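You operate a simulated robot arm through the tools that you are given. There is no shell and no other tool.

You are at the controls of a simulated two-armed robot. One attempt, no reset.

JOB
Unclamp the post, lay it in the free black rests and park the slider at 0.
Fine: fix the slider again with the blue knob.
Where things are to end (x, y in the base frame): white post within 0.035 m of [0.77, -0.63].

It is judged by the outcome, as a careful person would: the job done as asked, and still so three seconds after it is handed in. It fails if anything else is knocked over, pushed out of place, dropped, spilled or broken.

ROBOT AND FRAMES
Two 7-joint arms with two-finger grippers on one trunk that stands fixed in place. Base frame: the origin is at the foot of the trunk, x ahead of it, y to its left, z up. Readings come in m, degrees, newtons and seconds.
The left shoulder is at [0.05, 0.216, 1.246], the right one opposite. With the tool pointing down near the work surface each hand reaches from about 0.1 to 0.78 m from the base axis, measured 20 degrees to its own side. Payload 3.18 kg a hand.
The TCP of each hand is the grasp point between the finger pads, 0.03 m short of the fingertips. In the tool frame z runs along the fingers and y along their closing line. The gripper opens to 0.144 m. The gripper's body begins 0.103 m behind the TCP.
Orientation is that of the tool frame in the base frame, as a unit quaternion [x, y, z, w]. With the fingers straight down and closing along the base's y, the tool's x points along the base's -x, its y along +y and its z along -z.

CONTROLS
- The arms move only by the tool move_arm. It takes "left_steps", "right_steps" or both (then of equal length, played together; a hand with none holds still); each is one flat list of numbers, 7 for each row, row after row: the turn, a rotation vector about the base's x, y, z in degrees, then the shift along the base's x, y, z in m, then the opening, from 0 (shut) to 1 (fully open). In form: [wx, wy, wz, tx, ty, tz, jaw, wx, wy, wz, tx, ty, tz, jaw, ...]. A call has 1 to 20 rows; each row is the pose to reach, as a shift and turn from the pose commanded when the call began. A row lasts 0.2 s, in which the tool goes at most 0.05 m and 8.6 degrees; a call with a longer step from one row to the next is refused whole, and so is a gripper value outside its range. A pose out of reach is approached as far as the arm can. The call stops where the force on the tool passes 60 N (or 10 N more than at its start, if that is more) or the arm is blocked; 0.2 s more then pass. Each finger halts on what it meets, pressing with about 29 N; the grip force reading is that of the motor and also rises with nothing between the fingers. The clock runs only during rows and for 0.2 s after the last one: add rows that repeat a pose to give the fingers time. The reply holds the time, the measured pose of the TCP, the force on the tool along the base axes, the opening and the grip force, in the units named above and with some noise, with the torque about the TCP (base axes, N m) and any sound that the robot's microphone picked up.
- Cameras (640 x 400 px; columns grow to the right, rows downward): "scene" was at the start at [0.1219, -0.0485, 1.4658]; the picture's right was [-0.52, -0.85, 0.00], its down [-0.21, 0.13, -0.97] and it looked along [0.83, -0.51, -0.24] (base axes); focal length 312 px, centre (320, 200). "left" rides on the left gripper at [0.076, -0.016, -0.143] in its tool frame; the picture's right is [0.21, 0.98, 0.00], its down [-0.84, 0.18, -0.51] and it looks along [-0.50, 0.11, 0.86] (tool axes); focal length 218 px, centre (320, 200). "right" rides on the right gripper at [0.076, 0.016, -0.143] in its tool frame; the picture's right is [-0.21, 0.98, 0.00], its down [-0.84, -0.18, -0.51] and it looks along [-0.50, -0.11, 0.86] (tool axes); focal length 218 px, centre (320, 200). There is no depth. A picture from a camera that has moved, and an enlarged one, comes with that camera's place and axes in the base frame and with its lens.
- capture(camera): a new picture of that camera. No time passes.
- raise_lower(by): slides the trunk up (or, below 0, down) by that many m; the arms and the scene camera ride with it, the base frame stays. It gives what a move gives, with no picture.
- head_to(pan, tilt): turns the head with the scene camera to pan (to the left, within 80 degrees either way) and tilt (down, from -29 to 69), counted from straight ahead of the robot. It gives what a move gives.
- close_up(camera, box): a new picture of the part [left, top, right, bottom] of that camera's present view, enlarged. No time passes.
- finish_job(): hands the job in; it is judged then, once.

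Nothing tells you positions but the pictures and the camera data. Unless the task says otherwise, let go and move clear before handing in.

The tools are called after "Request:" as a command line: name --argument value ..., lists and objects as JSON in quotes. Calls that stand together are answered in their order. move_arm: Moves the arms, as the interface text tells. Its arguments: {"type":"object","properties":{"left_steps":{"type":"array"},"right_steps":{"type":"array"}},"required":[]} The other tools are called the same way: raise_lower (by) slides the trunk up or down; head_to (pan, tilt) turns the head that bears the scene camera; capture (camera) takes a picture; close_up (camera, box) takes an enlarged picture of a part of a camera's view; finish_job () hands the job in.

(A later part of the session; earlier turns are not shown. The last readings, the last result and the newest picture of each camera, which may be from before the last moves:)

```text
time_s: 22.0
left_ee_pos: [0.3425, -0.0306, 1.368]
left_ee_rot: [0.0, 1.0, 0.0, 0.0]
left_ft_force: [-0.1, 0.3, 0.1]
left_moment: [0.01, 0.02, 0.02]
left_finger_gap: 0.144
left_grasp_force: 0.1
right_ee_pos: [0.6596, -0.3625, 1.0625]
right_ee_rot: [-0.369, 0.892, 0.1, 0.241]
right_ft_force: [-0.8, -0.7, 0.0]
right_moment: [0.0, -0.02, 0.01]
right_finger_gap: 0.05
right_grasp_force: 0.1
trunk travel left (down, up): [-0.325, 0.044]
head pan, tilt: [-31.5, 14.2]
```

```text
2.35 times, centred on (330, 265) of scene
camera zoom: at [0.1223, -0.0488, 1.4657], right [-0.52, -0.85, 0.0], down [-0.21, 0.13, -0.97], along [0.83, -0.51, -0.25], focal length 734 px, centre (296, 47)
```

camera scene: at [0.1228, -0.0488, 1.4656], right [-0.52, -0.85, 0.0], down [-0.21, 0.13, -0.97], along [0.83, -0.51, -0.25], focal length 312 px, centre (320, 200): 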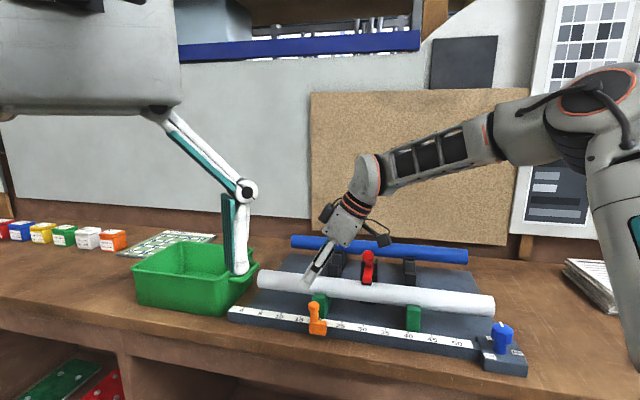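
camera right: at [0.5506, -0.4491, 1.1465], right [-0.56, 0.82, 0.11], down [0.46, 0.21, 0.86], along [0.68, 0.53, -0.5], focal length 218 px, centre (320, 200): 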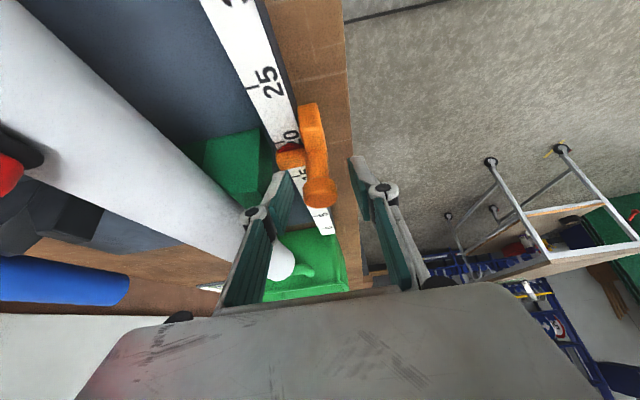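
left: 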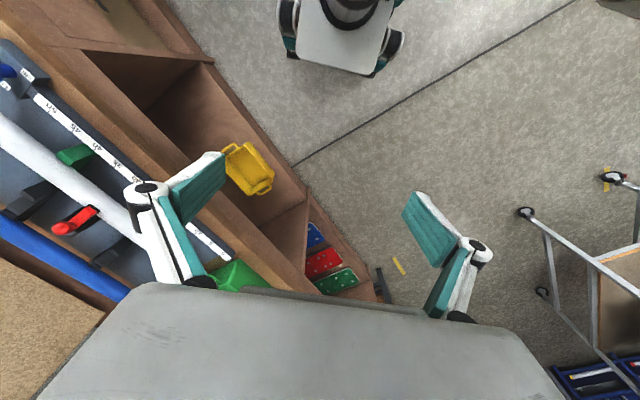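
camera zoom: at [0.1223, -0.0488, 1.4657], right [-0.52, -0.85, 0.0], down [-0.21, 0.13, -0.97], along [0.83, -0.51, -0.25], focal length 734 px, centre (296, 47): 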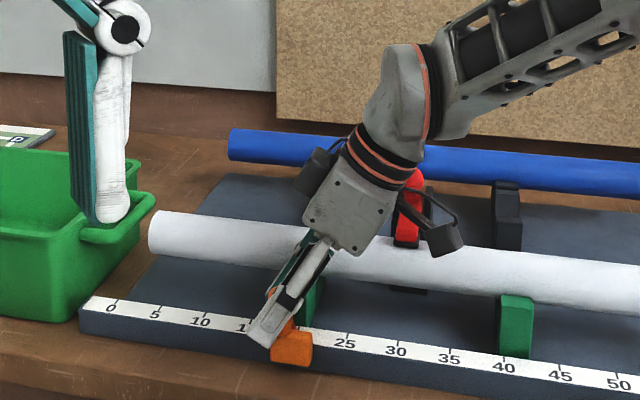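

The handle head is between the fingers. Closing on it.

Request:
move_arm --right_steps '[0, 0, 0, 0, 0, 0, 0.15, 0, 0, 0, 0, 0, 0, 0.05, 0, 0, 0, 0, 0, 0, 0.05]'

Request:
close_up --camera "right" --box '[220, 90, 400, 260]'

```text
time_s: 22.8
left_ee_pos: [0.3416, -0.0307, 1.368]
left_ee_rot: [0.0, 1.0, -0.002, -0.001]
left_ft_force: [0.1, 0.1, -0.3]
left_moment: [0.0, -0.01, 0.03]
left_finger_gap: 0.1442
left_grasp_force: 0.1
right_ee_pos: [0.6598, -0.3623, 1.0604]
right_ee_rot: [-0.37, 0.892, 0.1, 0.24]
right_ft_force: [2.2, -2.6, -1.6]
right_moment: [-0.08, -0.04, 0.04]
right_finger_gap: 0.0241
right_grasp_force: 45.4
trunk travel left (down, up): [-0.325, 0.044]
head pan, tilt: [-31.5, 14.2]
```

```text
2.35 times, centred on (310, 175) of right
camera zoom: at [0.5506, -0.4491, 1.1468], right [-0.56, 0.82, 0.11], down [0.46, 0.21, 0.86], along [0.68, 0.53, -0.5], focal length 514 px, centre (344, 259)
```

zoom: 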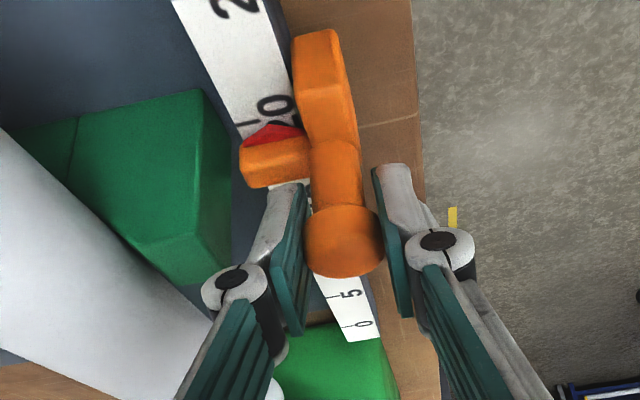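

Gripped with a 0.024 m gap. I'll slide it along the rail toward 0, first by 0.10 m, watching the forces.

Request:
move_arm --right_steps '[0, 0, 0, 0.0141, 0.0142, 0, 0.05, 0, 0, 0, 0.0282, 0.0284, 0, 0.05, 0, 0, 0, 0.0423, 0.0426, 0, 0.05, 0, 0, 0, 0.0563, 0.0568, 0, 0.05, 0, 0, 0, 0.0704, 0.071, 0, 0.05]'

Request:
close_up --camera "right" --box '[220, 90, 400, 260]'

Request:
close_up --camera "scene" --box '[200, 220, 360, 350]'

```text
time_s: 24.0
left_ee_pos: [0.3427, -0.0307, 1.3677]
left_ee_rot: [-0.001, 1.0, -0.001, -0.001]
left_ft_force: [0.3, -0.7, 0.7]
left_moment: [0.03, 0.0, -0.01]
left_finger_gap: 0.1438
left_grasp_force: 0.1
right_ee_pos: [0.7294, -0.2917, 1.0611]
right_ee_rot: [-0.369, 0.893, 0.1, 0.239]
right_ft_force: [8.6, -5.6, -2.8]
right_moment: [-0.08, 0.16, 0.03]
right_finger_gap: 0.0241
right_grasp_force: 45.0
trunk travel left (down, up): [-0.325, 0.044]
head pan, tilt: [-31.5, 14.2]
```

```text
2.35 times, centred on (310, 175) of right
camera zoom: at [0.6211, -0.3784, 1.1466], right [-0.56, 0.82, 0.11], down [0.46, 0.21, 0.86], along [0.68, 0.53, -0.5], focal length 514 px, centre (344, 259)
```

zoom: 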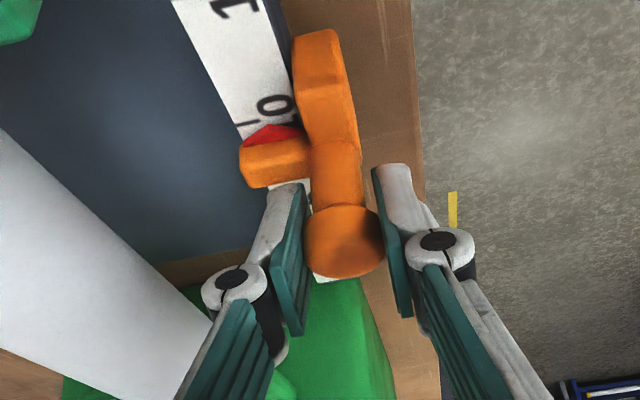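

```text
3.08 times, centred on (280, 285) of scene
camera zoom: at [0.1231, -0.0492, 1.4656], right [-0.52, -0.85, 0.0], down [-0.21, 0.13, -0.97], along [0.83, -0.51, -0.25], focal length 959 px, centre (443, -62)
```

zoom: 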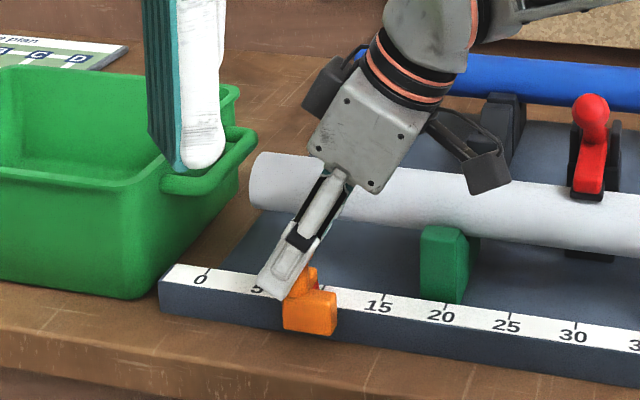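

The slider moves freely and now reads about 10. I'll continue toward 0 by 0.085 m more.

Request:
move_arm --right_steps '[0, 0, 0, 0.0141, 0.0142, 0, 0.05, 0, 0, 0, 0.0282, 0.0284, 0, 0.05, 0, 0, 0, 0.0423, 0.0426, 0, 0.05, 0, 0, 0, 0.0528, 0.0532, 0, 0.05, 0, 0, 0, 0.0599, 0.0603, 0, 0.05]'

Request:
close_up --camera "right" --box '[220, 90, 400, 260]'

Request:
close_up --camera "scene" --box '[200, 220, 360, 350]'

```text
time_s: 25.2
left_ee_pos: [0.3423, -0.0302, 1.368]
left_ee_rot: [-0.002, 1.0, -0.001, -0.001]
left_ft_force: [-0.9, 0.7, 0.7]
left_moment: [-0.07, -0.08, -0.03]
left_finger_gap: 0.1439
left_grasp_force: 0.0
right_ee_pos: [0.7499, -0.2714, 1.0608]
right_ee_rot: [-0.363, 0.897, 0.087, 0.238]
right_ft_force: [17.2, -18.9, -19.7]
right_moment: [-0.36, -0.09, -0.08]
right_finger_gap: 0.0241
right_grasp_force: 45.3
right hand out of reach, approached as far as the arm can: row 2, 3, 4, 5
trunk travel left (down, up): [-0.325, 0.044]
head pan, tilt: [-31.5, 14.2]
stopped in row 5 (right hand): the force on the tool passed its limit at 60 N (the readings are from after the stop); the commanded pose is now the measured one
```

```text
2.35 times, centred on (310, 175) of right
camera zoom: at [0.6394, -0.3543, 1.1484], right [-0.55, 0.83, 0.09], down [0.46, 0.22, 0.86], along [0.7, 0.51, -0.51], focal length 514 px, centre (344, 259)
```

zoom: 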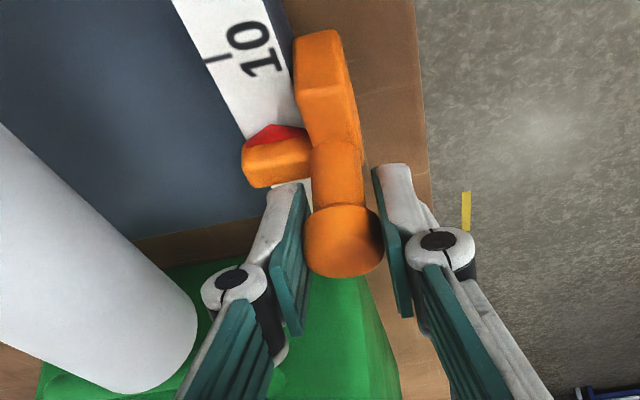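

```text
3.08 times, centred on (280, 285) of scene
camera zoom: at [0.1233, -0.0486, 1.4657], right [-0.52, -0.85, 0.0], down [-0.21, 0.13, -0.97], along [0.83, -0.51, -0.25], focal length 959 px, centre (443, -62)
```

zoom: 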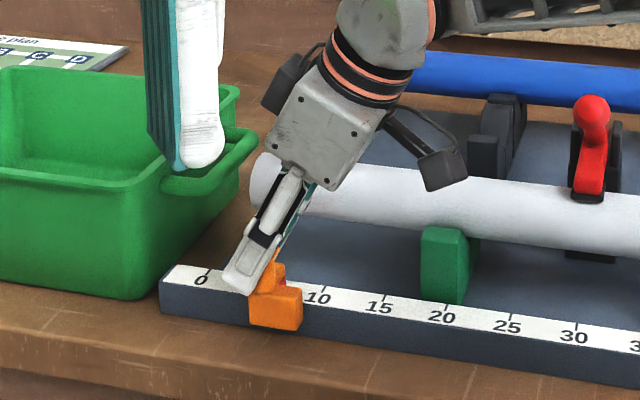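

Reach ran out in this hand orientation with the slider at about 7. I'll release, lift, and test an orientation pointing straighter outward from the shoulder, in the air over the 0 position.

Request:
move_arm --right_steps '[0, 0, 0, -0.003, -0.003, 0, 0.3, 0, 0, 0, -0.003, -0.003, 0, 0.38, 0, 0, 0, -0.003, -0.003, 0.03, 0.38, 0, 0, 0, -0.003, -0.003, 0.07, 0.38]'

Request:
close_up --camera "scene" --box '[200, 200, 360, 350]'

```text
time_s: 26.2
left_ee_pos: [0.341, -0.031, 1.3686]
left_ee_rot: [0.0, 1.0, -0.001, 0.001]
left_ft_force: [0.0, -0.6, -0.7]
left_moment: [0.0, -0.01, 0.01]
left_finger_gap: 0.1441
left_grasp_force: 0.1
right_ee_pos: [0.7438, -0.2663, 1.1358]
right_ee_rot: [-0.365, 0.895, 0.092, 0.239]
right_ft_force: [-0.7, 0.0, 0.7]
right_moment: [0.01, 0.02, -0.01]
right_finger_gap: 0.0548
right_grasp_force: 0.0
trunk travel left (down, up): [-0.325, 0.044]
head pan, tilt: [-31.5, 14.2]
```

```text
2.67 times, centred on (280, 275) of scene
camera zoom: at [0.1218, -0.0488, 1.4658], right [-0.52, -0.85, 0.0], down [-0.21, 0.13, -0.97], along [0.83, -0.51, -0.24], focal length 831 px, centre (427, 0)
```

zoom: 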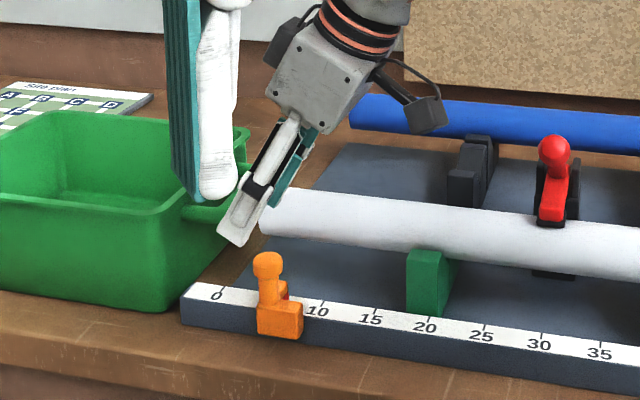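

Request:
move_arm --right_steps '[0, 0, -7.5, 0, 0, 0.01, 0.38, 0, 0, -15, 0, 0, 0.01, 0.38, 0, 0, -22.5, 0.01, 0.01, 0.01, 0.38, 0, 0, -30, 0.02, 0.02, 0.01, 0.38, 0, 0, -30, 0.054, 0.042, 0, 0.38]' --left_steps '[0, 0, 0, 0, 0.04, 0, 1, 0, 0, 0, 0, 0.08, 0, 1, 0, 0, 0, 0, 0.12, 0, 1, 0, 0, 0, 0, 0.16, 0, 1, 0, 0, 0, 0, 0.2, 0, 1]'

Request:
capture --camera "right"

Request:
capture --camera "scene"

```text
time_s: 27.4
left_ee_pos: [0.3408, 0.1729, 1.3683]
left_ee_rot: [-0.001, 1.0, -0.001, 0.0]
left_ft_force: [-0.4, 0.6, 0.2]
left_moment: [-0.06, -0.01, -0.02]
left_finger_gap: 0.1439
left_grasp_force: 0.1
right_ee_pos: [0.7722, -0.2811, 1.1553]
right_ee_rot: [-0.162, 0.953, 0.038, 0.252]
right_ft_force: [-0.7, 0.7, -0.1]
right_moment: [-0.02, 0.0, 0.0]
right_finger_gap: 0.0544
right_grasp_force: 0.1
right hand out of reach, approached as far as the arm can: row 3, 4, 5
trunk travel left (down, up): [-0.325, 0.044]
head pan, tilt: [-31.5, 14.2]
```

```text
taken
camera right: at [0.637, -0.3117, 1.2422], right [-0.15, 0.98, 0.09], down [0.51, 0.0, 0.86], along [0.85, 0.18, -0.5], focal length 218 px, centre (320, 200)
```

right: 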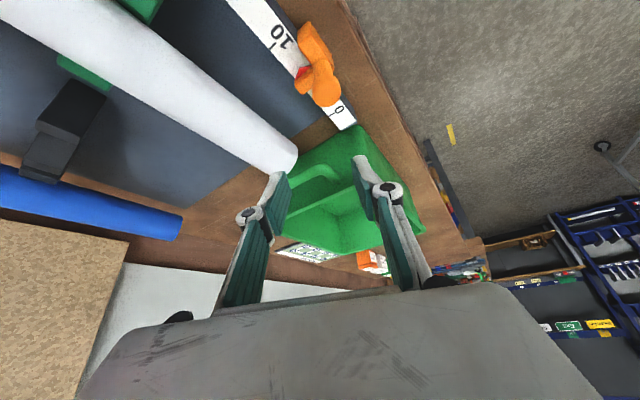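

```text
taken
camera scene: at [0.1218, -0.0473, 1.4658], right [-0.52, -0.85, 0.0], down [-0.21, 0.13, -0.97], along [0.83, -0.51, -0.24], focal length 312 px, centre (320, 200)
```

scene: 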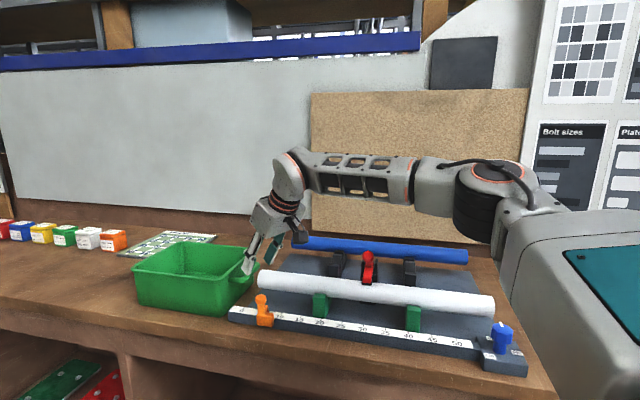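

The wrist-roll range seems to be the limit, not the distance. I'll back off, straighten the hand, and turn it the other way (fingers' closing line at about 150°), which leaves more roll range near the 0 end.

Request:
move_arm --right_steps '[-1.5, 4.7, 0, -0.036, -0.012, 0.02, 0.38, -3, 9.4, 0, -0.072, -0.024, 0.04, 0.38, -4.6, 14, 0, -0.11, -0.036, 0.055, 0.38, -6.1, 18.7, 0, -0.146, -0.048, 0.075, 0.38, -7.7, 23.4, 0, -0.183, -0.06, 0.09, 0.38, -9.2, 28, 0, -0.22, -0.07, 0.11, 0.38]'

Request:
move_arm --right_steps '[0, 0, 8.2, 0, 0, 0, 0.38, 0, 0, 16.4, 0, 0, 0, 0.38, 0, 0, 24.6, 0, 0, 0, 0.38, 0, 0, 32.8, 0, 0, 0, 0.38, 0, 0, 41, 0, 0, 0, 0.38, 0, 0, 49.2, 0, 0, 0, 0.38, 0, 0, 57.4, 0, 0, 0, 0.38, 0, 0, 65.6, 0, 0, 0, 0.38, 0, 0, 73.8, 0, 0, 0, 0.38, 0, 0, 82, 0, 0, 0, 0.38, 0, 0, 90.2, 0, 0, 0, 0.38, 0, 0, 98.4, 0, 0, 0, 0.38, 0, 0, 106.6, 0, 0, 0, 0.38, 0, 0, 114.8, 0, 0, 0, 0.38, 0, 0, 123, 0, 0, 0, 0.38, 0, 0, 131, 0, 0, 0, 0.38]'

Request:
capture --camera "right"

Request:
capture --camera "scene"

```text
time_s: 28.8
left_ee_pos: [0.3402, 0.1712, 1.3688]
left_ee_rot: [-0.001, 1.0, -0.001, 0.001]
left_ft_force: [-0.3, 1.4, -0.5]
left_moment: [0.02, -0.01, -0.06]
left_finger_gap: 0.1442
left_grasp_force: 0.0
right_ee_pos: [0.5513, -0.352, 1.2649]
right_ee_rot: [-0.168, 0.986, 0.001, 0.0]
right_ft_force: [-0.6, -0.5, 0.2]
right_moment: [0.0, -0.07, -0.01]
right_finger_gap: 0.0547
right_grasp_force: 0.1
trunk travel left (down, up): [-0.325, 0.044]
head pan, tilt: [-31.5, 14.2]
```

```text
time_s: 32.2
left_ee_pos: [0.3397, 0.1717, 1.368]
left_ee_rot: [-0.001, 1.0, -0.001, 0.0]
left_ft_force: [0.2, 0.3, -0.4]
left_moment: [0.03, 0.01, -0.02]
left_finger_gap: 0.1441
left_grasp_force: 0.0
right_ee_pos: [0.5524, -0.3533, 1.2643]
right_ee_rot: [0.967, -0.255, -0.001, 0.001]
right_ft_force: [-0.7, 0.6, 0.6]
right_moment: [0.0, -0.01, -0.01]
right_finger_gap: 0.055
right_grasp_force: 0.0
trunk travel left (down, up): [-0.325, 0.044]
head pan, tilt: [-31.5, 14.2]
```

```text
taken
camera right: at [0.6114, -0.4054, 1.4068], right [-0.66, -0.75, 0.0], down [-0.64, 0.57, 0.51], along [-0.38, 0.34, -0.86], focal length 218 px, centre (320, 200)
```

right: 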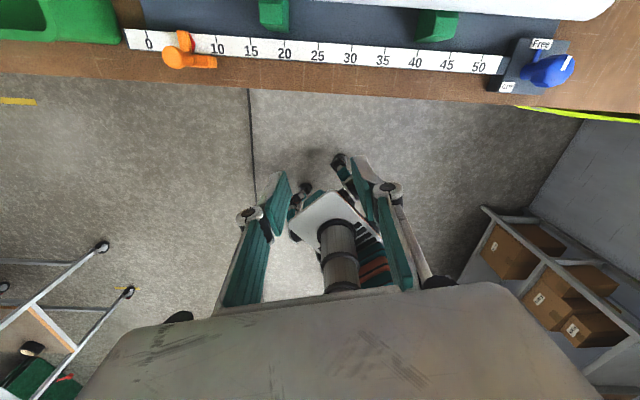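

```text
taken
camera scene: at [0.1218, -0.0485, 1.4658], right [-0.52, -0.85, 0.0], down [-0.21, 0.13, -0.97], along [0.83, -0.51, -0.24], focal length 312 px, centre (320, 200)
```

scene: 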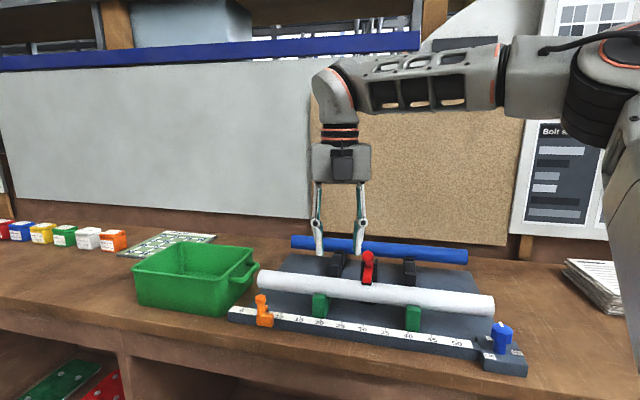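

That orientation is reached cleanly. Next I'll tilt outward and move above the slider handle, now near (0.750,-0.272).

Request:
move_arm --right_steps '[-2.5, -4.3, 0, 0.033, 0.0136, -0.015, 0.38, -5, -8.7, 0, 0.066, 0.0272, -0.03, 0.38, -7.5, -13, 0, 0.099, 0.041, -0.045, 0.38, -10, -17.3, 0, 0.132, 0.0545, -0.062, 0.38, -12.5, -21.7, 0, 0.165, 0.068, -0.085, 0.38, -15, -26, 0, 0.1976, 0.0818, -0.114, 0.38]'

Request:
capture --camera "right"

Request:
capture --camera "scene"

```text
time_s: 33.6
left_ee_pos: [0.3434, 0.1708, 1.3689]
left_ee_rot: [-0.001, 1.0, -0.001, -0.001]
left_ft_force: [0.1, 0.0, 0.1]
left_moment: [0.04, 0.06, -0.03]
left_finger_gap: 0.144
left_grasp_force: 0.0
right_ee_pos: [0.7149, -0.3069, 1.1502]
right_ee_rot: [0.934, -0.247, 0.25, 0.067]
right_ft_force: [0.6, -0.2, -0.5]
right_moment: [0.01, 0.02, -0.02]
right_finger_gap: 0.055
right_grasp_force: 0.1
right hand out of reach, approached as far as the arm can: row 4, 5, 6
trunk travel left (down, up): [-0.325, 0.044]
head pan, tilt: [-31.5, 14.2]
```

```text
taken
camera right: at [0.7023, -0.3187, 1.3125], right [-0.64, -0.76, -0.1], down [-0.76, 0.64, 0.02], along [0.05, 0.09, -0.99], focal length 218 px, centre (320, 200)
```

right: 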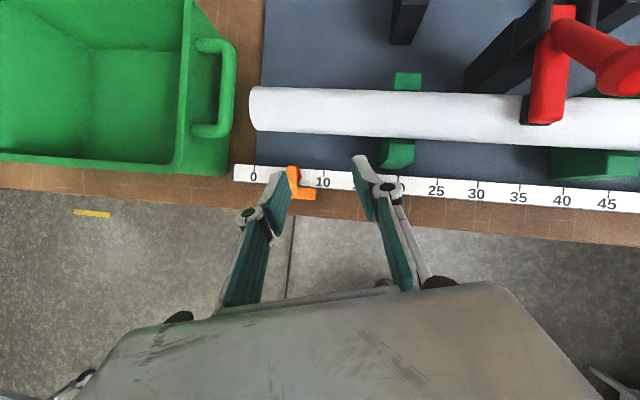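

```text
taken
camera scene: at [0.1241, -0.0492, 1.4655], right [-0.52, -0.85, 0.0], down [-0.21, 0.13, -0.97], along [0.83, -0.51, -0.25], focal length 312 px, centre (320, 200)
```

scene: 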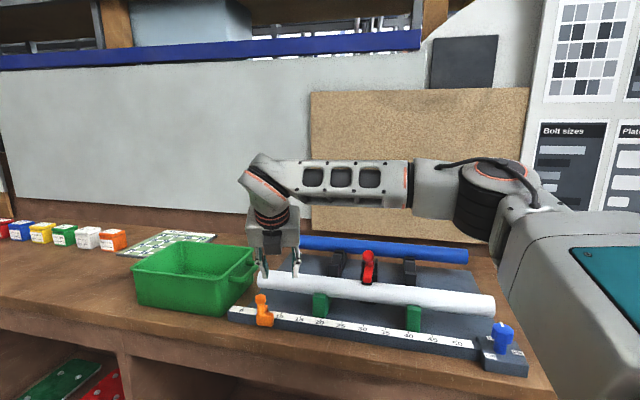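

The arm still stops short, and the elbow seems stuck out to the right each time. I'll turn the head to look at the arm's posture before choosing a better approach.

Request:
head_to --pan -55 --tilt 20

Request:
capture --camera "scene"

Request:
capture --camera "left"

```text
time_s: 34.5
left_ee_pos: [0.3402, 0.1692, 1.3686]
left_ee_rot: [0.0, 1.0, 0.0, 0.0]
left_ft_force: [0.9, -0.7, -0.1]
left_moment: [-0.02, 0.03, 0.0]
left_finger_gap: 0.1439
left_grasp_force: 0.1
right_ee_pos: [0.7132, -0.3052, 1.1531]
right_ee_rot: [0.934, -0.247, 0.25, 0.067]
right_ft_force: [0.0, -0.1, -0.7]
right_moment: [-0.04, 0.03, -0.03]
right_finger_gap: 0.0546
right_grasp_force: 0.0
trunk travel left (down, up): [-0.325, 0.044]
head pan, tilt: [-55.0, 20.0]
```

```text
taken
camera scene: at [0.0962, -0.076, 1.4563], right [-0.82, -0.57, 0.0], down [-0.2, 0.28, -0.94], along [0.54, -0.77, -0.34], focal length 312 px, centre (320, 200)
```

scene: 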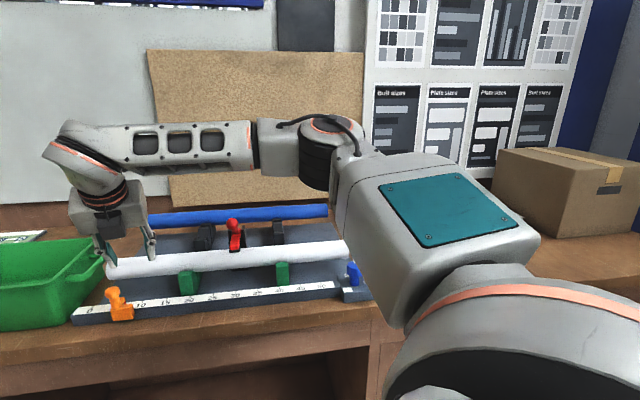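

```text
taken
camera left: at [0.266, 0.1546, 1.5128], right [-0.21, 0.98, 0.0], down [0.84, 0.18, 0.51], along [0.5, 0.11, -0.86], focal length 218 px, centre (320, 200)
```

left: 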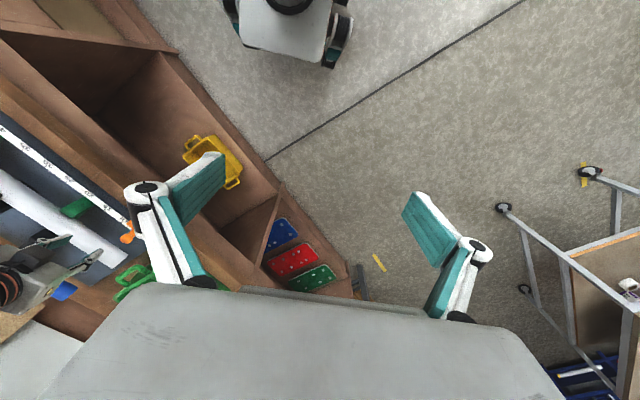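

The elbow is bent out to the right, so wrist reach to the left is limited. I'll instead tilt the hand further along the rail direction (about 55°), close the fingers, and push the slider handle from behind with the fingertips. First I back off and turn the hand back.

Request:
move_arm --right_steps '[2.5, 4.3, 0, -0.027, -0.008, 0.02, 0.38, 5, 8.7, 0, -0.054, -0.016, 0.04, 0.38, 7.5, 13, 0, -0.08, -0.024, 0.06, 0.38, 10, 17.3, 0, -0.107, -0.032, 0.08, 0.2, 12.5, 21.7, 0, -0.134, -0.04, 0.1, 0.1, 15, 26, 0, -0.161, -0.048, 0.11, 0]'

Request:
move_arm --right_steps '[0, 0, -8.2, 0, 0, 0, 0, 0, 0, -16.4, 0, 0, 0, 0, 0, 0, -24.6, 0, 0, 0, 0, 0, 0, -32.8, 0, 0, 0, 0, 0, 0, -41, 0, 0, 0, 0, 0, 0, -49.2, 0, 0, 0, 0, 0, 0, -57.4, 0, 0, 0, 0, 0, 0, -65.6, 0, 0, 0, 0, 0, 0, -73.8, 0, 0, 0, 0, 0, 0, -82, 0, 0, 0, 0, 0, 0, -90.2, 0, 0, 0, 0, 0, 0, -98.4, 0, 0, 0, 0, 0, 0, -105.4, 0, 0, 0, 0]'

Request:
head_to --pan -31.5 --tilt 20

Request:
capture --camera "scene"

```text
time_s: 35.9
left_ee_pos: [0.3409, 0.1699, 1.3695]
left_ee_rot: [0.0, 1.0, -0.001, 0.0]
left_ft_force: [-0.4, -0.1, 0.5]
left_moment: [0.02, -0.01, -0.01]
left_finger_gap: 0.144
left_grasp_force: 0.1
right_ee_pos: [0.5483, -0.3543, 1.2602]
right_ee_rot: [0.967, -0.256, -0.002, -0.001]
right_ft_force: [-0.5, 0.4, 0.3]
right_moment: [0.04, -0.05, -0.04]
right_finger_gap: 0.0002
right_grasp_force: 29.0
trunk travel left (down, up): [-0.325, 0.044]
head pan, tilt: [-55.0, 20.0]
```

```text
time_s: 38.6
left_ee_pos: [0.3409, 0.1704, 1.3697]
left_ee_rot: [-0.001, 1.0, -0.001, 0.001]
left_ft_force: [-0.6, -0.6, 0.1]
left_moment: [0.02, -0.01, -0.03]
left_finger_gap: 0.1439
left_grasp_force: 0.1
right_ee_pos: [0.5476, -0.3529, 1.2593]
right_ee_rot: [-0.381, 0.925, 0.001, 0.0]
right_ft_force: [-0.5, 0.5, 0.5]
right_moment: [-0.02, 0.02, 0.02]
right_finger_gap: 0.0
right_grasp_force: 28.8
trunk travel left (down, up): [-0.325, 0.044]
head pan, tilt: [-55.0, 20.0]
```

```text
time_s: 39.5
left_ee_pos: [0.3395, 0.1714, 1.3684]
left_ee_rot: [0.0, 1.0, 0.0, 0.0]
left_ft_force: [0.8, -0.4, -0.5]
left_moment: [-0.01, 0.04, 0.01]
left_finger_gap: 0.1441
left_grasp_force: 0.1
right_ee_pos: [0.5492, -0.354, 1.2598]
right_ee_rot: [-0.382, 0.924, 0.001, 0.001]
right_ft_force: [0.5, -0.3, -0.2]
right_moment: [0.0, 0.03, 0.03]
right_finger_gap: 0.0
right_grasp_force: 29.1
trunk travel left (down, up): [-0.325, 0.044]
head pan, tilt: [-31.5, 20.0]
```

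```text
taken
camera scene: at [0.1215, -0.0484, 1.4563], right [-0.52, -0.85, 0.0], down [-0.29, 0.18, -0.94], along [0.8, -0.49, -0.34], focal length 312 px, centre (320, 200)
```

scene: 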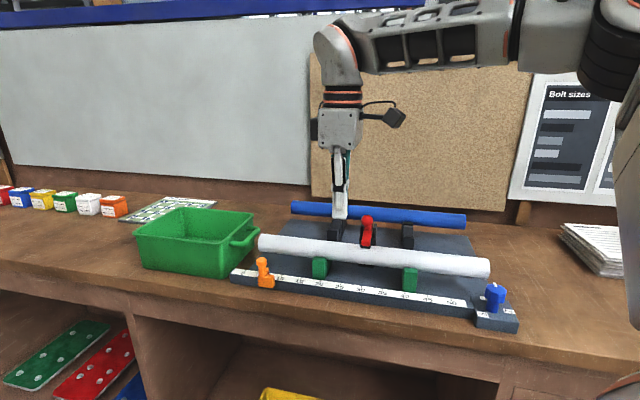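

Request:
move_arm --right_steps '[5.55, -5.55, 0, 0.02, 0.005, 0, 0, 11.1, -11.1, 0, 0.04, 0.01, -0.01, 0, 16.7, -16.7, 0, 0.065, 0.015, -0.03, 0, 22.2, -22.2, 0, 0.09, 0.02, -0.05, 0, 27.8, -27.8, 0, 0.115, 0.03, -0.075, 0, 33.3, -33.3, 0, 0.14, 0.035, -0.1, 0, 38.9, -38.9, 0, 0.16, 0.04, -0.12, 0]'

Request:
capture --camera "scene"

Request:
capture --camera "right"

```text
time_s: 41.1
left_ee_pos: [0.3409, 0.1707, 1.3692]
left_ee_rot: [0.0, 1.0, 0.001, -0.001]
left_ft_force: [-0.6, -0.3, -0.2]
left_moment: [0.08, 0.05, -0.04]
left_finger_gap: 0.1443
left_grasp_force: 0.0
right_ee_pos: [0.7096, -0.3148, 1.1373]
right_ee_rot: [-0.337, 0.82, 0.177, 0.428]
right_ft_force: [0.7, -0.9, -0.6]
right_moment: [0.02, -0.01, 0.01]
right_finger_gap: 0.0
right_grasp_force: 28.9
trunk travel left (down, up): [-0.325, 0.044]
head pan, tilt: [-31.5, 20.0]
```

```text
taken
camera scene: at [0.1226, -0.0493, 1.4561], right [-0.52, -0.85, 0.0], down [-0.29, 0.18, -0.94], along [0.8, -0.49, -0.34], focal length 312 px, centre (320, 200)
```

scene: 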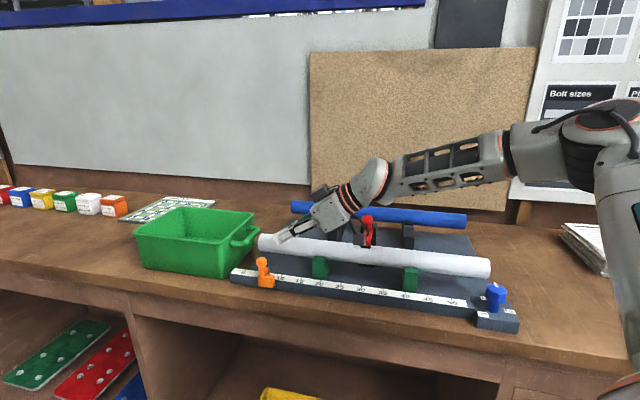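

```text
taken
camera right: at [0.5847, -0.4171, 1.1568], right [-0.61, 0.78, 0.17], down [0.17, -0.08, 0.98], along [0.78, 0.62, -0.08], focal length 218 px, centre (320, 200)
```

right: 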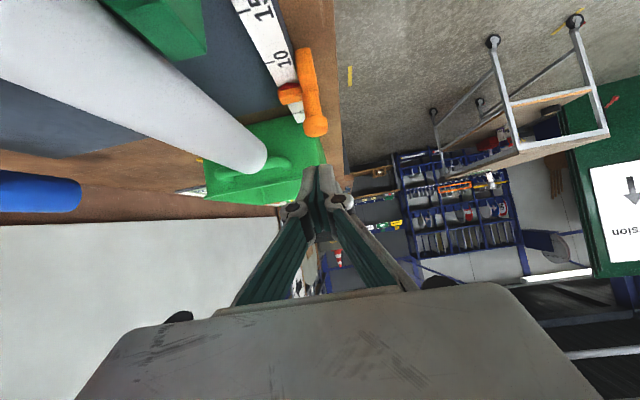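

The steep tilt is reached. I'll lower the closed fingertips behind the handle.

Request:
move_arm --right_steps '[0, 0, 0, 0, 0, -0.025, 0, 0, 0, 0, 0, 0, -0.05, 0, 0, 0, 0, 0, 0, -0.073, 0]'

Request:
close_up --camera "scene" --box '[220, 190, 400, 320]'

Request:
capture --camera "right"

```text
time_s: 41.9
left_ee_pos: [0.3408, 0.1707, 1.3669]
left_ee_rot: [-0.001, 1.0, 0.0, 0.001]
left_ft_force: [0.2, 0.2, -0.1]
left_moment: [0.0, 0.06, -0.02]
left_finger_gap: 0.144
left_grasp_force: 0.0
right_ee_pos: [0.7087, -0.3148, 1.0649]
right_ee_rot: [-0.339, 0.819, 0.178, 0.427]
right_ft_force: [0.1, 0.2, -0.4]
right_moment: [0.01, 0.01, 0.03]
right_finger_gap: 0.0001
right_grasp_force: 28.8
trunk travel left (down, up): [-0.325, 0.044]
head pan, tilt: [-31.5, 20.0]
```

```text
3.08 times, centred on (310, 255) of scene
camera zoom: at [0.1223, -0.049, 1.4562], right [-0.52, -0.85, 0.0], down [-0.29, 0.18, -0.94], along [0.8, -0.49, -0.34], focal length 959 px, centre (351, 31)
```

zoom: 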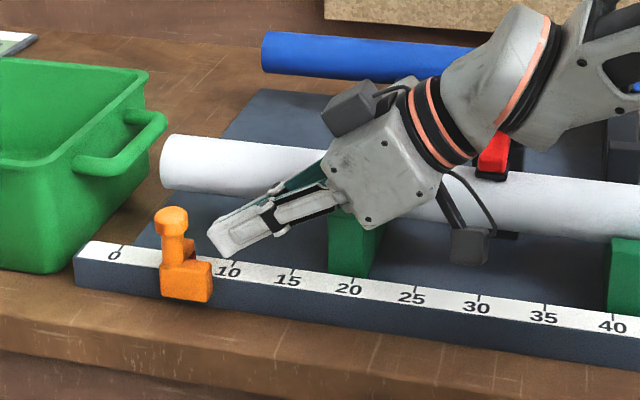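

```text
taken
camera right: at [0.5835, -0.4169, 1.0845], right [-0.61, 0.78, 0.17], down [0.18, -0.08, 0.98], along [0.78, 0.63, -0.09], focal length 218 px, centre (320, 200)
```

right: 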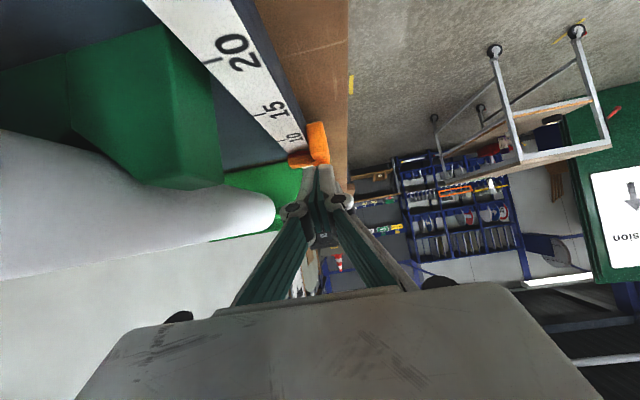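

Request:
close_up --camera "right" --box '[270, 100, 370, 220]'

Request:
close_up --camera "scene" --box '[235, 235, 315, 300]'

```text
3.33 times, centred on (320, 160) of right
camera zoom: at [0.5835, -0.4169, 1.0845], right [-0.61, 0.78, 0.17], down [0.18, -0.08, 0.98], along [0.78, 0.63, -0.09], focal length 728 px, centre (320, 333)
```

zoom: 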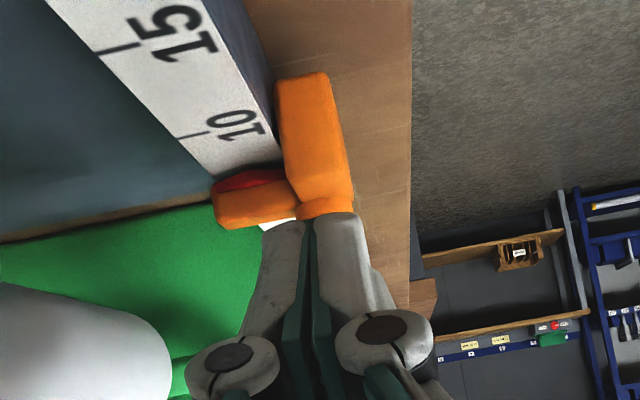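

```text
6.15 times, centred on (275, 268) of scene
camera zoom: at [0.1223, -0.049, 1.4562], right [-0.52, -0.85, 0.0], down [-0.29, 0.18, -0.94], along [0.8, -0.49, -0.34], focal length 1918 px, centre (597, -215)
```

zoom: 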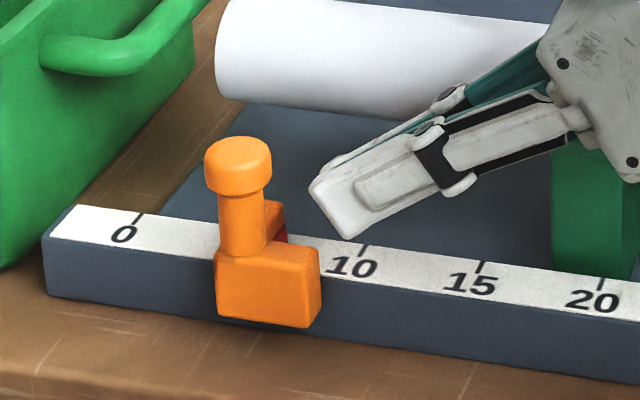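

The tips are lined up behind the handle. Pushing along the rail in small steps.

Request:
move_arm --right_steps '[0, 0, 0, 0.0085, 0.0085, 0, 0, 0, 0, 0, 0.0169, 0.017, 0, 0, 0, 0, 0, 0.0254, 0.0256, 0, 0, 0, 0, 0, 0.0338, 0.0341, 0, 0, 0, 0, 0, 0.0423, 0.0426, 0, 0]'

Request:
close_up --camera "scene" --box '[220, 230, 320, 310]'

```text
time_s: 43.1
left_ee_pos: [0.3411, 0.1712, 1.3695]
left_ee_rot: [0.0, 1.0, -0.001, 0.0]
left_ft_force: [-0.5, -0.9, 0.3]
left_moment: [-0.02, 0.01, 0.02]
left_finger_gap: 0.144
left_grasp_force: 0.2
right_ee_pos: [0.7514, -0.2717, 1.0666]
right_ee_rot: [-0.339, 0.819, 0.179, 0.426]
right_ft_force: [-0.4, 0.2, -0.3]
right_moment: [0.02, 0.02, 0.0]
right_finger_gap: 0.0003
right_grasp_force: 29.2
trunk travel left (down, up): [-0.325, 0.044]
head pan, tilt: [-31.5, 20.0]
```

```text
5.00 times, centred on (270, 270) of scene
camera zoom: at [0.1217, -0.0481, 1.4563], right [-0.52, -0.85, 0.0], down [-0.29, 0.18, -0.94], along [0.8, -0.49, -0.34], focal length 1559 px, centre (570, -150)
```

zoom: 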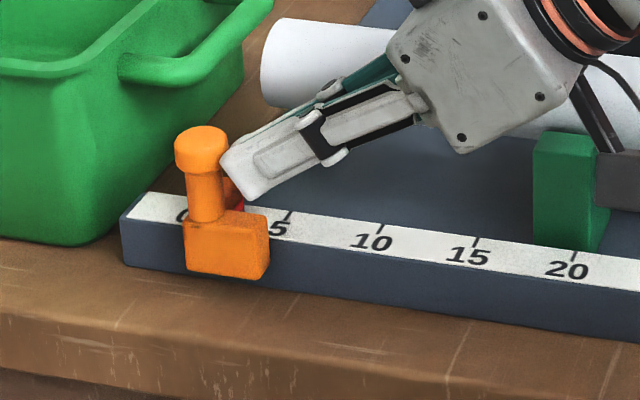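

The slider follows; the red pointer is at about 2.5–3. I'll continue in finer steps.

Request:
move_arm --right_steps '[0, 0, 0, 0.0035, 0.0035, 0, 0, 0, 0, 0, 0.007, 0.0071, 0, 0, 0, 0, 0, 0.0106, 0.0106, 0, 0, 0, 0, 0, 0.0141, 0.0142, 0, 0]'

Request:
close_up --camera "scene" --box '[220, 230, 320, 310]'

Request:
capture --camera "right"

```text
time_s: 44.1
left_ee_pos: [0.3408, 0.1705, 1.3685]
left_ee_rot: [0.0, 1.0, -0.001, 0.0]
left_ft_force: [0.3, 0.0, 0.4]
left_moment: [-0.01, 0.0, -0.01]
left_finger_gap: 0.1439
left_grasp_force: 0.1
right_ee_pos: [0.7658, -0.2563, 1.0677]
right_ee_rot: [-0.339, 0.819, 0.178, 0.427]
right_ft_force: [-0.1, -0.8, 0.0]
right_moment: [-0.04, -0.06, -0.01]
right_finger_gap: 0.0001
right_grasp_force: 29.0
trunk travel left (down, up): [-0.325, 0.044]
head pan, tilt: [-31.5, 20.0]
```

```text
5.00 times, centred on (270, 270) of scene
camera zoom: at [0.1215, -0.0483, 1.4563], right [-0.52, -0.85, 0.0], down [-0.29, 0.18, -0.94], along [0.8, -0.49, -0.34], focal length 1559 px, centre (570, -150)
```

zoom: 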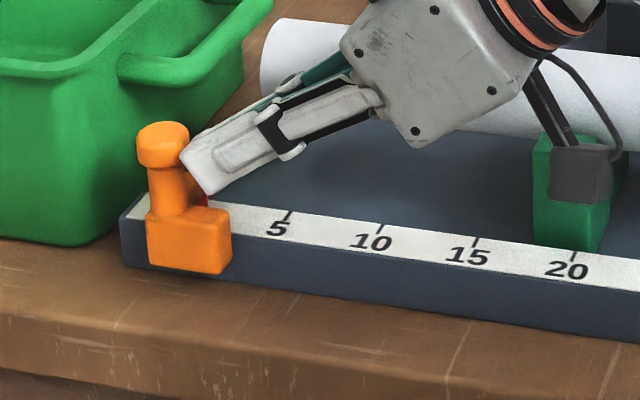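

```text
taken
camera right: at [0.64, -0.3597, 1.0862], right [-0.61, 0.78, 0.17], down [0.18, -0.08, 0.98], along [0.78, 0.63, -0.09], focal length 218 px, centre (320, 200)
```

right: 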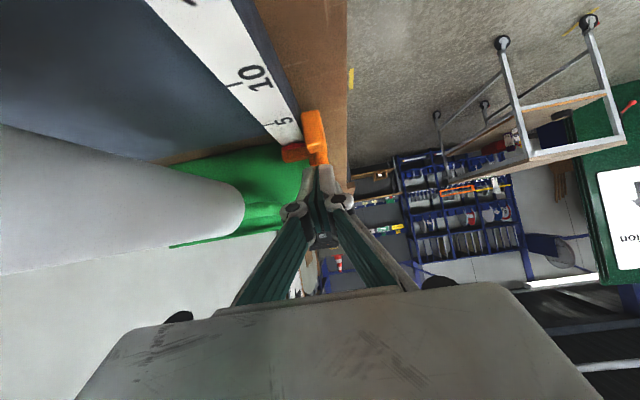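

Request:
close_up --camera "scene" --box '[240, 250, 290, 290]'

Request:
close_up --camera "right" --box '[240, 70, 350, 190]'

```text
10.00 times, centred on (265, 270) of scene
camera zoom: at [0.1215, -0.0483, 1.4563], right [-0.52, -0.85, 0.0], down [-0.29, 0.18, -0.94], along [0.8, -0.49, -0.34], focal length 3117 px, centre (870, -500)
```

zoom: 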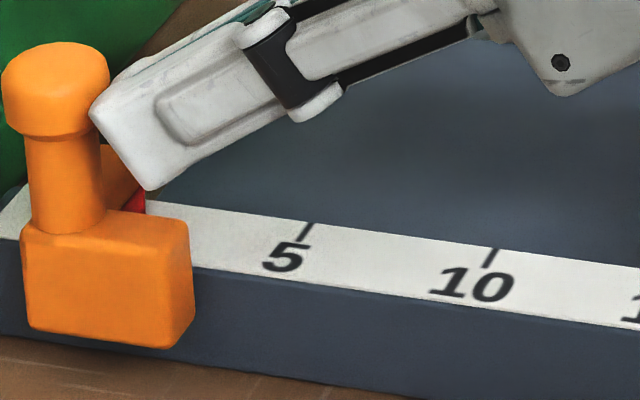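

```text
3.33 times, centred on (295, 130) of right
camera zoom: at [0.64, -0.3597, 1.0862], right [-0.61, 0.78, 0.17], down [0.18, -0.08, 0.98], along [0.78, 0.63, -0.09], focal length 728 px, centre (403, 433)
```

zoom: 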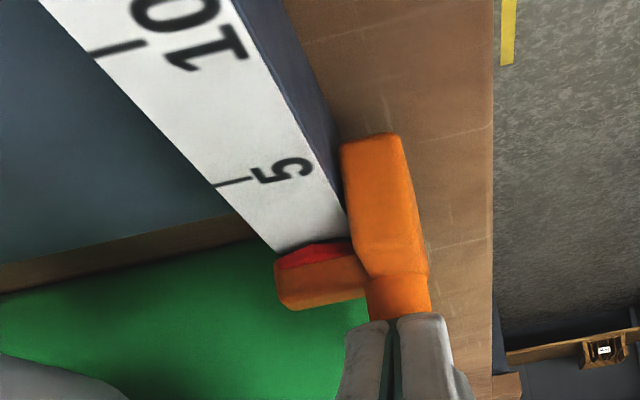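

The pointer is within a few millimetres of 0. I'll nudge 3 mm more and see whether it meets a stop.

Request:
move_arm --right_steps '[0, 0, 0, 0.0011, 0.0011, 0, 0, 0, 0, 0, 0.0021, 0.0021, 0, 0, 0, 0, 0, 0.0021, 0.0021, 0, 0]'

Request:
close_up --camera "scene" --box '[240, 250, 290, 290]'

```text
time_s: 44.9
left_ee_pos: [0.3407, 0.1704, 1.3683]
left_ee_rot: [0.0, 1.0, 0.0, 0.0]
left_ft_force: [-0.5, 0.5, -0.6]
left_moment: [0.0, 0.03, -0.03]
left_finger_gap: 0.1441
left_grasp_force: 0.0
right_ee_pos: [0.7667, -0.2549, 1.0674]
right_ee_rot: [-0.338, 0.82, 0.178, 0.427]
right_ft_force: [-1.3, -1.8, 1.1]
right_moment: [0.0, 0.0, 0.03]
right_finger_gap: 0.0
right_grasp_force: 28.7
trunk travel left (down, up): [-0.325, 0.044]
head pan, tilt: [-31.5, 20.0]
```

```text
10.00 times, centred on (265, 270) of scene
camera zoom: at [0.1213, -0.0484, 1.4563], right [-0.52, -0.85, 0.0], down [-0.29, 0.18, -0.94], along [0.8, -0.49, -0.34], focal length 3117 px, centre (870, -500)
```

zoom: 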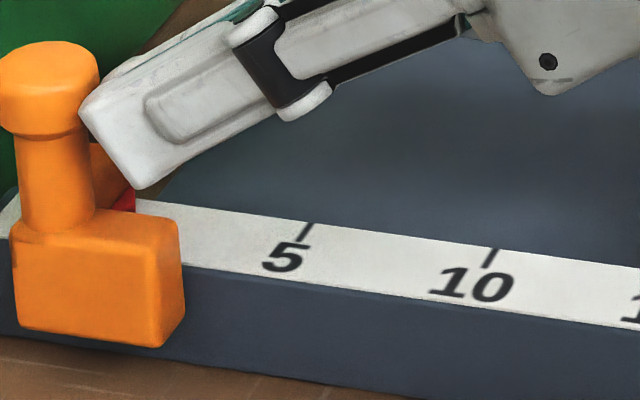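

The pointer now looks to be at 0. I'll back the fingers off and look at the reading without the hand in the way.

Request:
move_arm --right_steps '[0, 0, 0, -0.014, -0.014, 0.005, 0, 0, 0, 0, -0.035, -0.035, 0.02, 0, -5.55, 5.55, 0, -0.05, -0.04, 0.05, 0, -11.1, 11.1, 0, -0.065, -0.045, 0.08, 0, -16.7, 16.7, 0, -0.085, -0.055, 0.11, 0, -22.2, 22.2, 0, -0.11, -0.065, 0.14, 0, -27.8, 27.8, 0, -0.13, -0.075, 0.17, 0, -33.3, 33.3, 0, -0.15, -0.08, 0.19, 0, -38.9, 38.9, 0, -0.165, -0.085, 0.2, 0]'

Request:
close_up --camera "scene" --box '[220, 240, 300, 300]'

Request:
capture --camera "right"

```text
time_s: 46.9
left_ee_pos: [0.3422, 0.1713, 1.3681]
left_ee_rot: [-0.002, 1.0, -0.001, -0.002]
left_ft_force: [0.4, 0.0, 0.1]
left_moment: [0.0, 0.06, 0.01]
left_finger_gap: 0.144
left_grasp_force: 0.1
right_ee_pos: [0.6041, -0.3392, 1.266]
right_ee_rot: [-0.381, 0.924, 0.002, 0.0]
right_ft_force: [-0.2, -0.2, -0.2]
right_moment: [-0.01, -0.01, -0.03]
right_finger_gap: 0.0001
right_grasp_force: 29.1
trunk travel left (down, up): [-0.325, 0.044]
head pan, tilt: [-31.5, 20.0]
```

```text
6.67 times, centred on (260, 270) of scene
camera zoom: at [0.1228, -0.0484, 1.4561], right [-0.52, -0.85, 0.0], down [-0.29, 0.18, -0.94], along [0.8, -0.49, -0.34], focal length 2078 px, centre (720, -267)
```

zoom: 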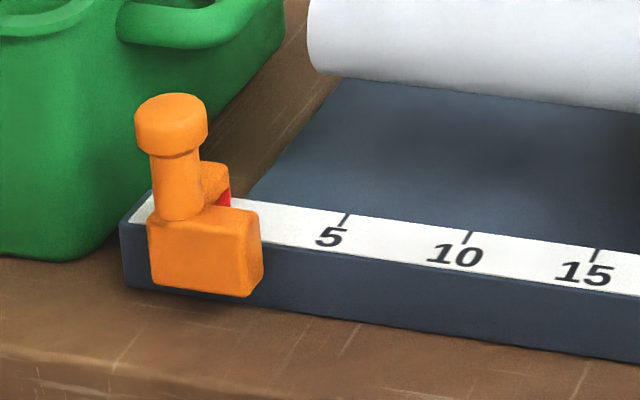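

```text
taken
camera right: at [0.5386, -0.383, 1.4098], right [-0.54, 0.84, 0.0], down [0.73, 0.46, 0.51], along [0.43, 0.28, -0.86], focal length 218 px, centre (320, 200)
```

right: 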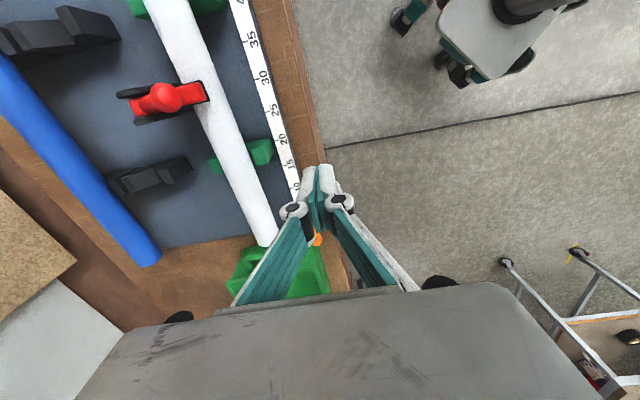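

Request:
move_arm --right_steps '[0, 0, -7.5, -0.01, -0.03, 0.01, 0.3, 0, 0, -15, -0.02, -0.06, 0.02, 0.6, 0, 0, -22, -0.03, -0.09, 0.03, 1, 0, 0, -22, -0.04, -0.11, 0.03, 1]'

Request:
capture --camera "right"

```text
time_s: 47.9
left_ee_pos: [0.3408, 0.1714, 1.3683]
left_ee_rot: [-0.002, 1.0, -0.001, -0.001]
left_ft_force: [-0.9, -0.1, -0.1]
left_moment: [0.02, -0.01, -0.02]
left_finger_gap: 0.1443
left_grasp_force: 0.0
right_ee_pos: [0.5616, -0.451, 1.2964]
right_ee_rot: [-0.197, 0.98, 0.001, 0.001]
right_ft_force: [-0.7, 0.1, 0.7]
right_moment: [0.05, -0.04, 0.0]
right_finger_gap: 0.144
right_grasp_force: 0.0
trunk travel left (down, up): [-0.325, 0.044]
head pan, tilt: [-31.5, 20.0]
```

```text
taken
camera right: at [0.4849, -0.4665, 1.4394], right [-0.19, 0.98, 0.0], down [0.85, 0.16, 0.51], along [0.5, 0.1, -0.86], focal length 218 px, centre (320, 200)
```

right: 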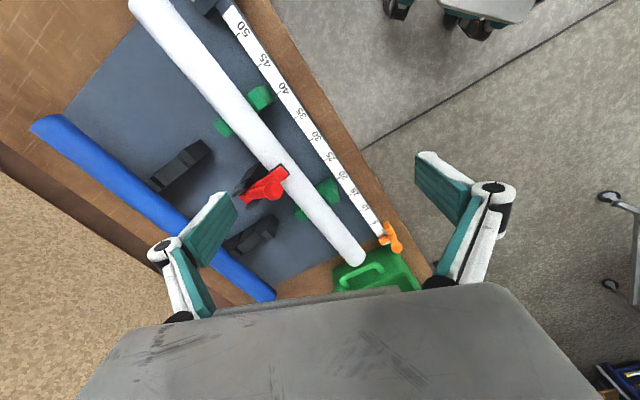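

Request:
close_up --camera "right" --box '[340, 180, 430, 270]'

Request:
close_up --camera "right" --box '[140, 120, 320, 300]'

```text
4.44 times, centred on (385, 225) of right
camera zoom: at [0.4849, -0.4665, 1.4394], right [-0.19, 0.98, 0.0], down [0.85, 0.16, 0.51], along [0.5, 0.1, -0.86], focal length 970 px, centre (31, 89)
```

zoom: 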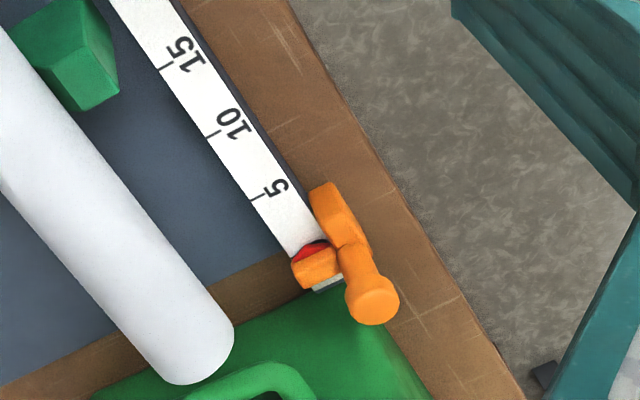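

```text
2.22 times, centred on (230, 210) of right
camera zoom: at [0.4849, -0.4665, 1.4394], right [-0.19, 0.98, 0.0], down [0.85, 0.16, 0.51], along [0.5, 0.1, -0.86], focal length 485 px, centre (520, 178)
```

zoom: 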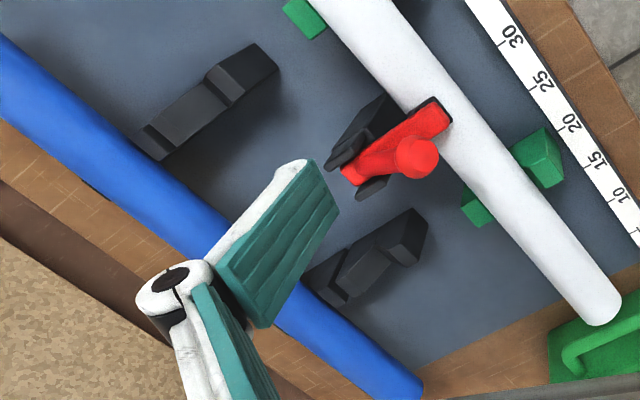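

The pointer looks near 0, but parallax makes it hard to read. I'll use the left hand's camera from a spot square to the scale at tick 0 to read it properly.

Request:
move_arm --left_steps '[0, 0, -5.6, 0.032, -0.022, -0.01, 1, 0, 0, -11.2, 0.065, -0.045, -0.02, 1, 0, 0, -16.8, 0.097, -0.068, -0.03, 1, 0, 0, -22.5, 0.13, -0.09, -0.045, 1, 0, 0, -28, 0.162, -0.113, -0.055, 1, 0, 0, -33.7, 0.194, -0.136, -0.066, 1, 0, 0, -39.4, 0.227, -0.158, -0.077, 1, 0, 0, -45, 0.259, -0.181, -0.088, 1]'

Request:
capture --camera "left"

```text
time_s: 49.7
left_ee_pos: [0.4284, 0.0694, 1.3665]
left_ee_rot: [0.144, 0.989, -0.004, 0.038]
left_ft_force: [0.4, -0.5, -0.1]
left_moment: [0.12, -0.03, 0.03]
left_finger_gap: 0.144
left_grasp_force: 0.1
left hand out of reach, approached as far as the arm can: row 3, 4, 5, 6, 7, 8
right_ee_pos: [0.5617, -0.4533, 1.2955]
right_ee_rot: [-0.199, 0.98, 0.002, 0.0]
right_ft_force: [-1.1, -0.9, 0.8]
right_moment: [0.07, 0.01, 0.0]
right_finger_gap: 0.1442
right_grasp_force: 0.1
trunk travel left (down, up): [-0.325, 0.044]
head pan, tilt: [-31.5, 20.0]
```

```text
taken
camera left: at [0.3411, 0.0783, 1.5039], right [0.08, 1.0, -0.01], down [0.82, -0.06, 0.57], along [0.57, -0.06, -0.82], focal length 218 px, centre (320, 200)
```

left: 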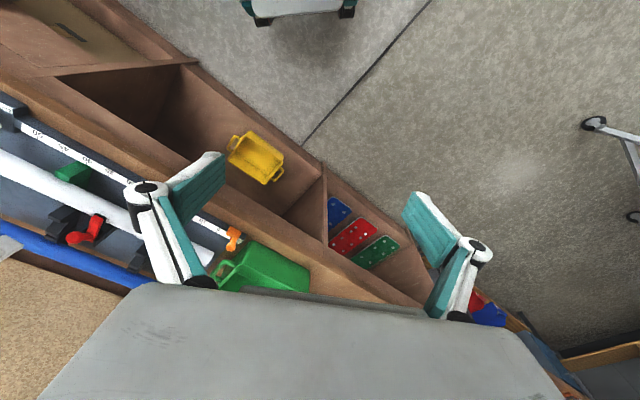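

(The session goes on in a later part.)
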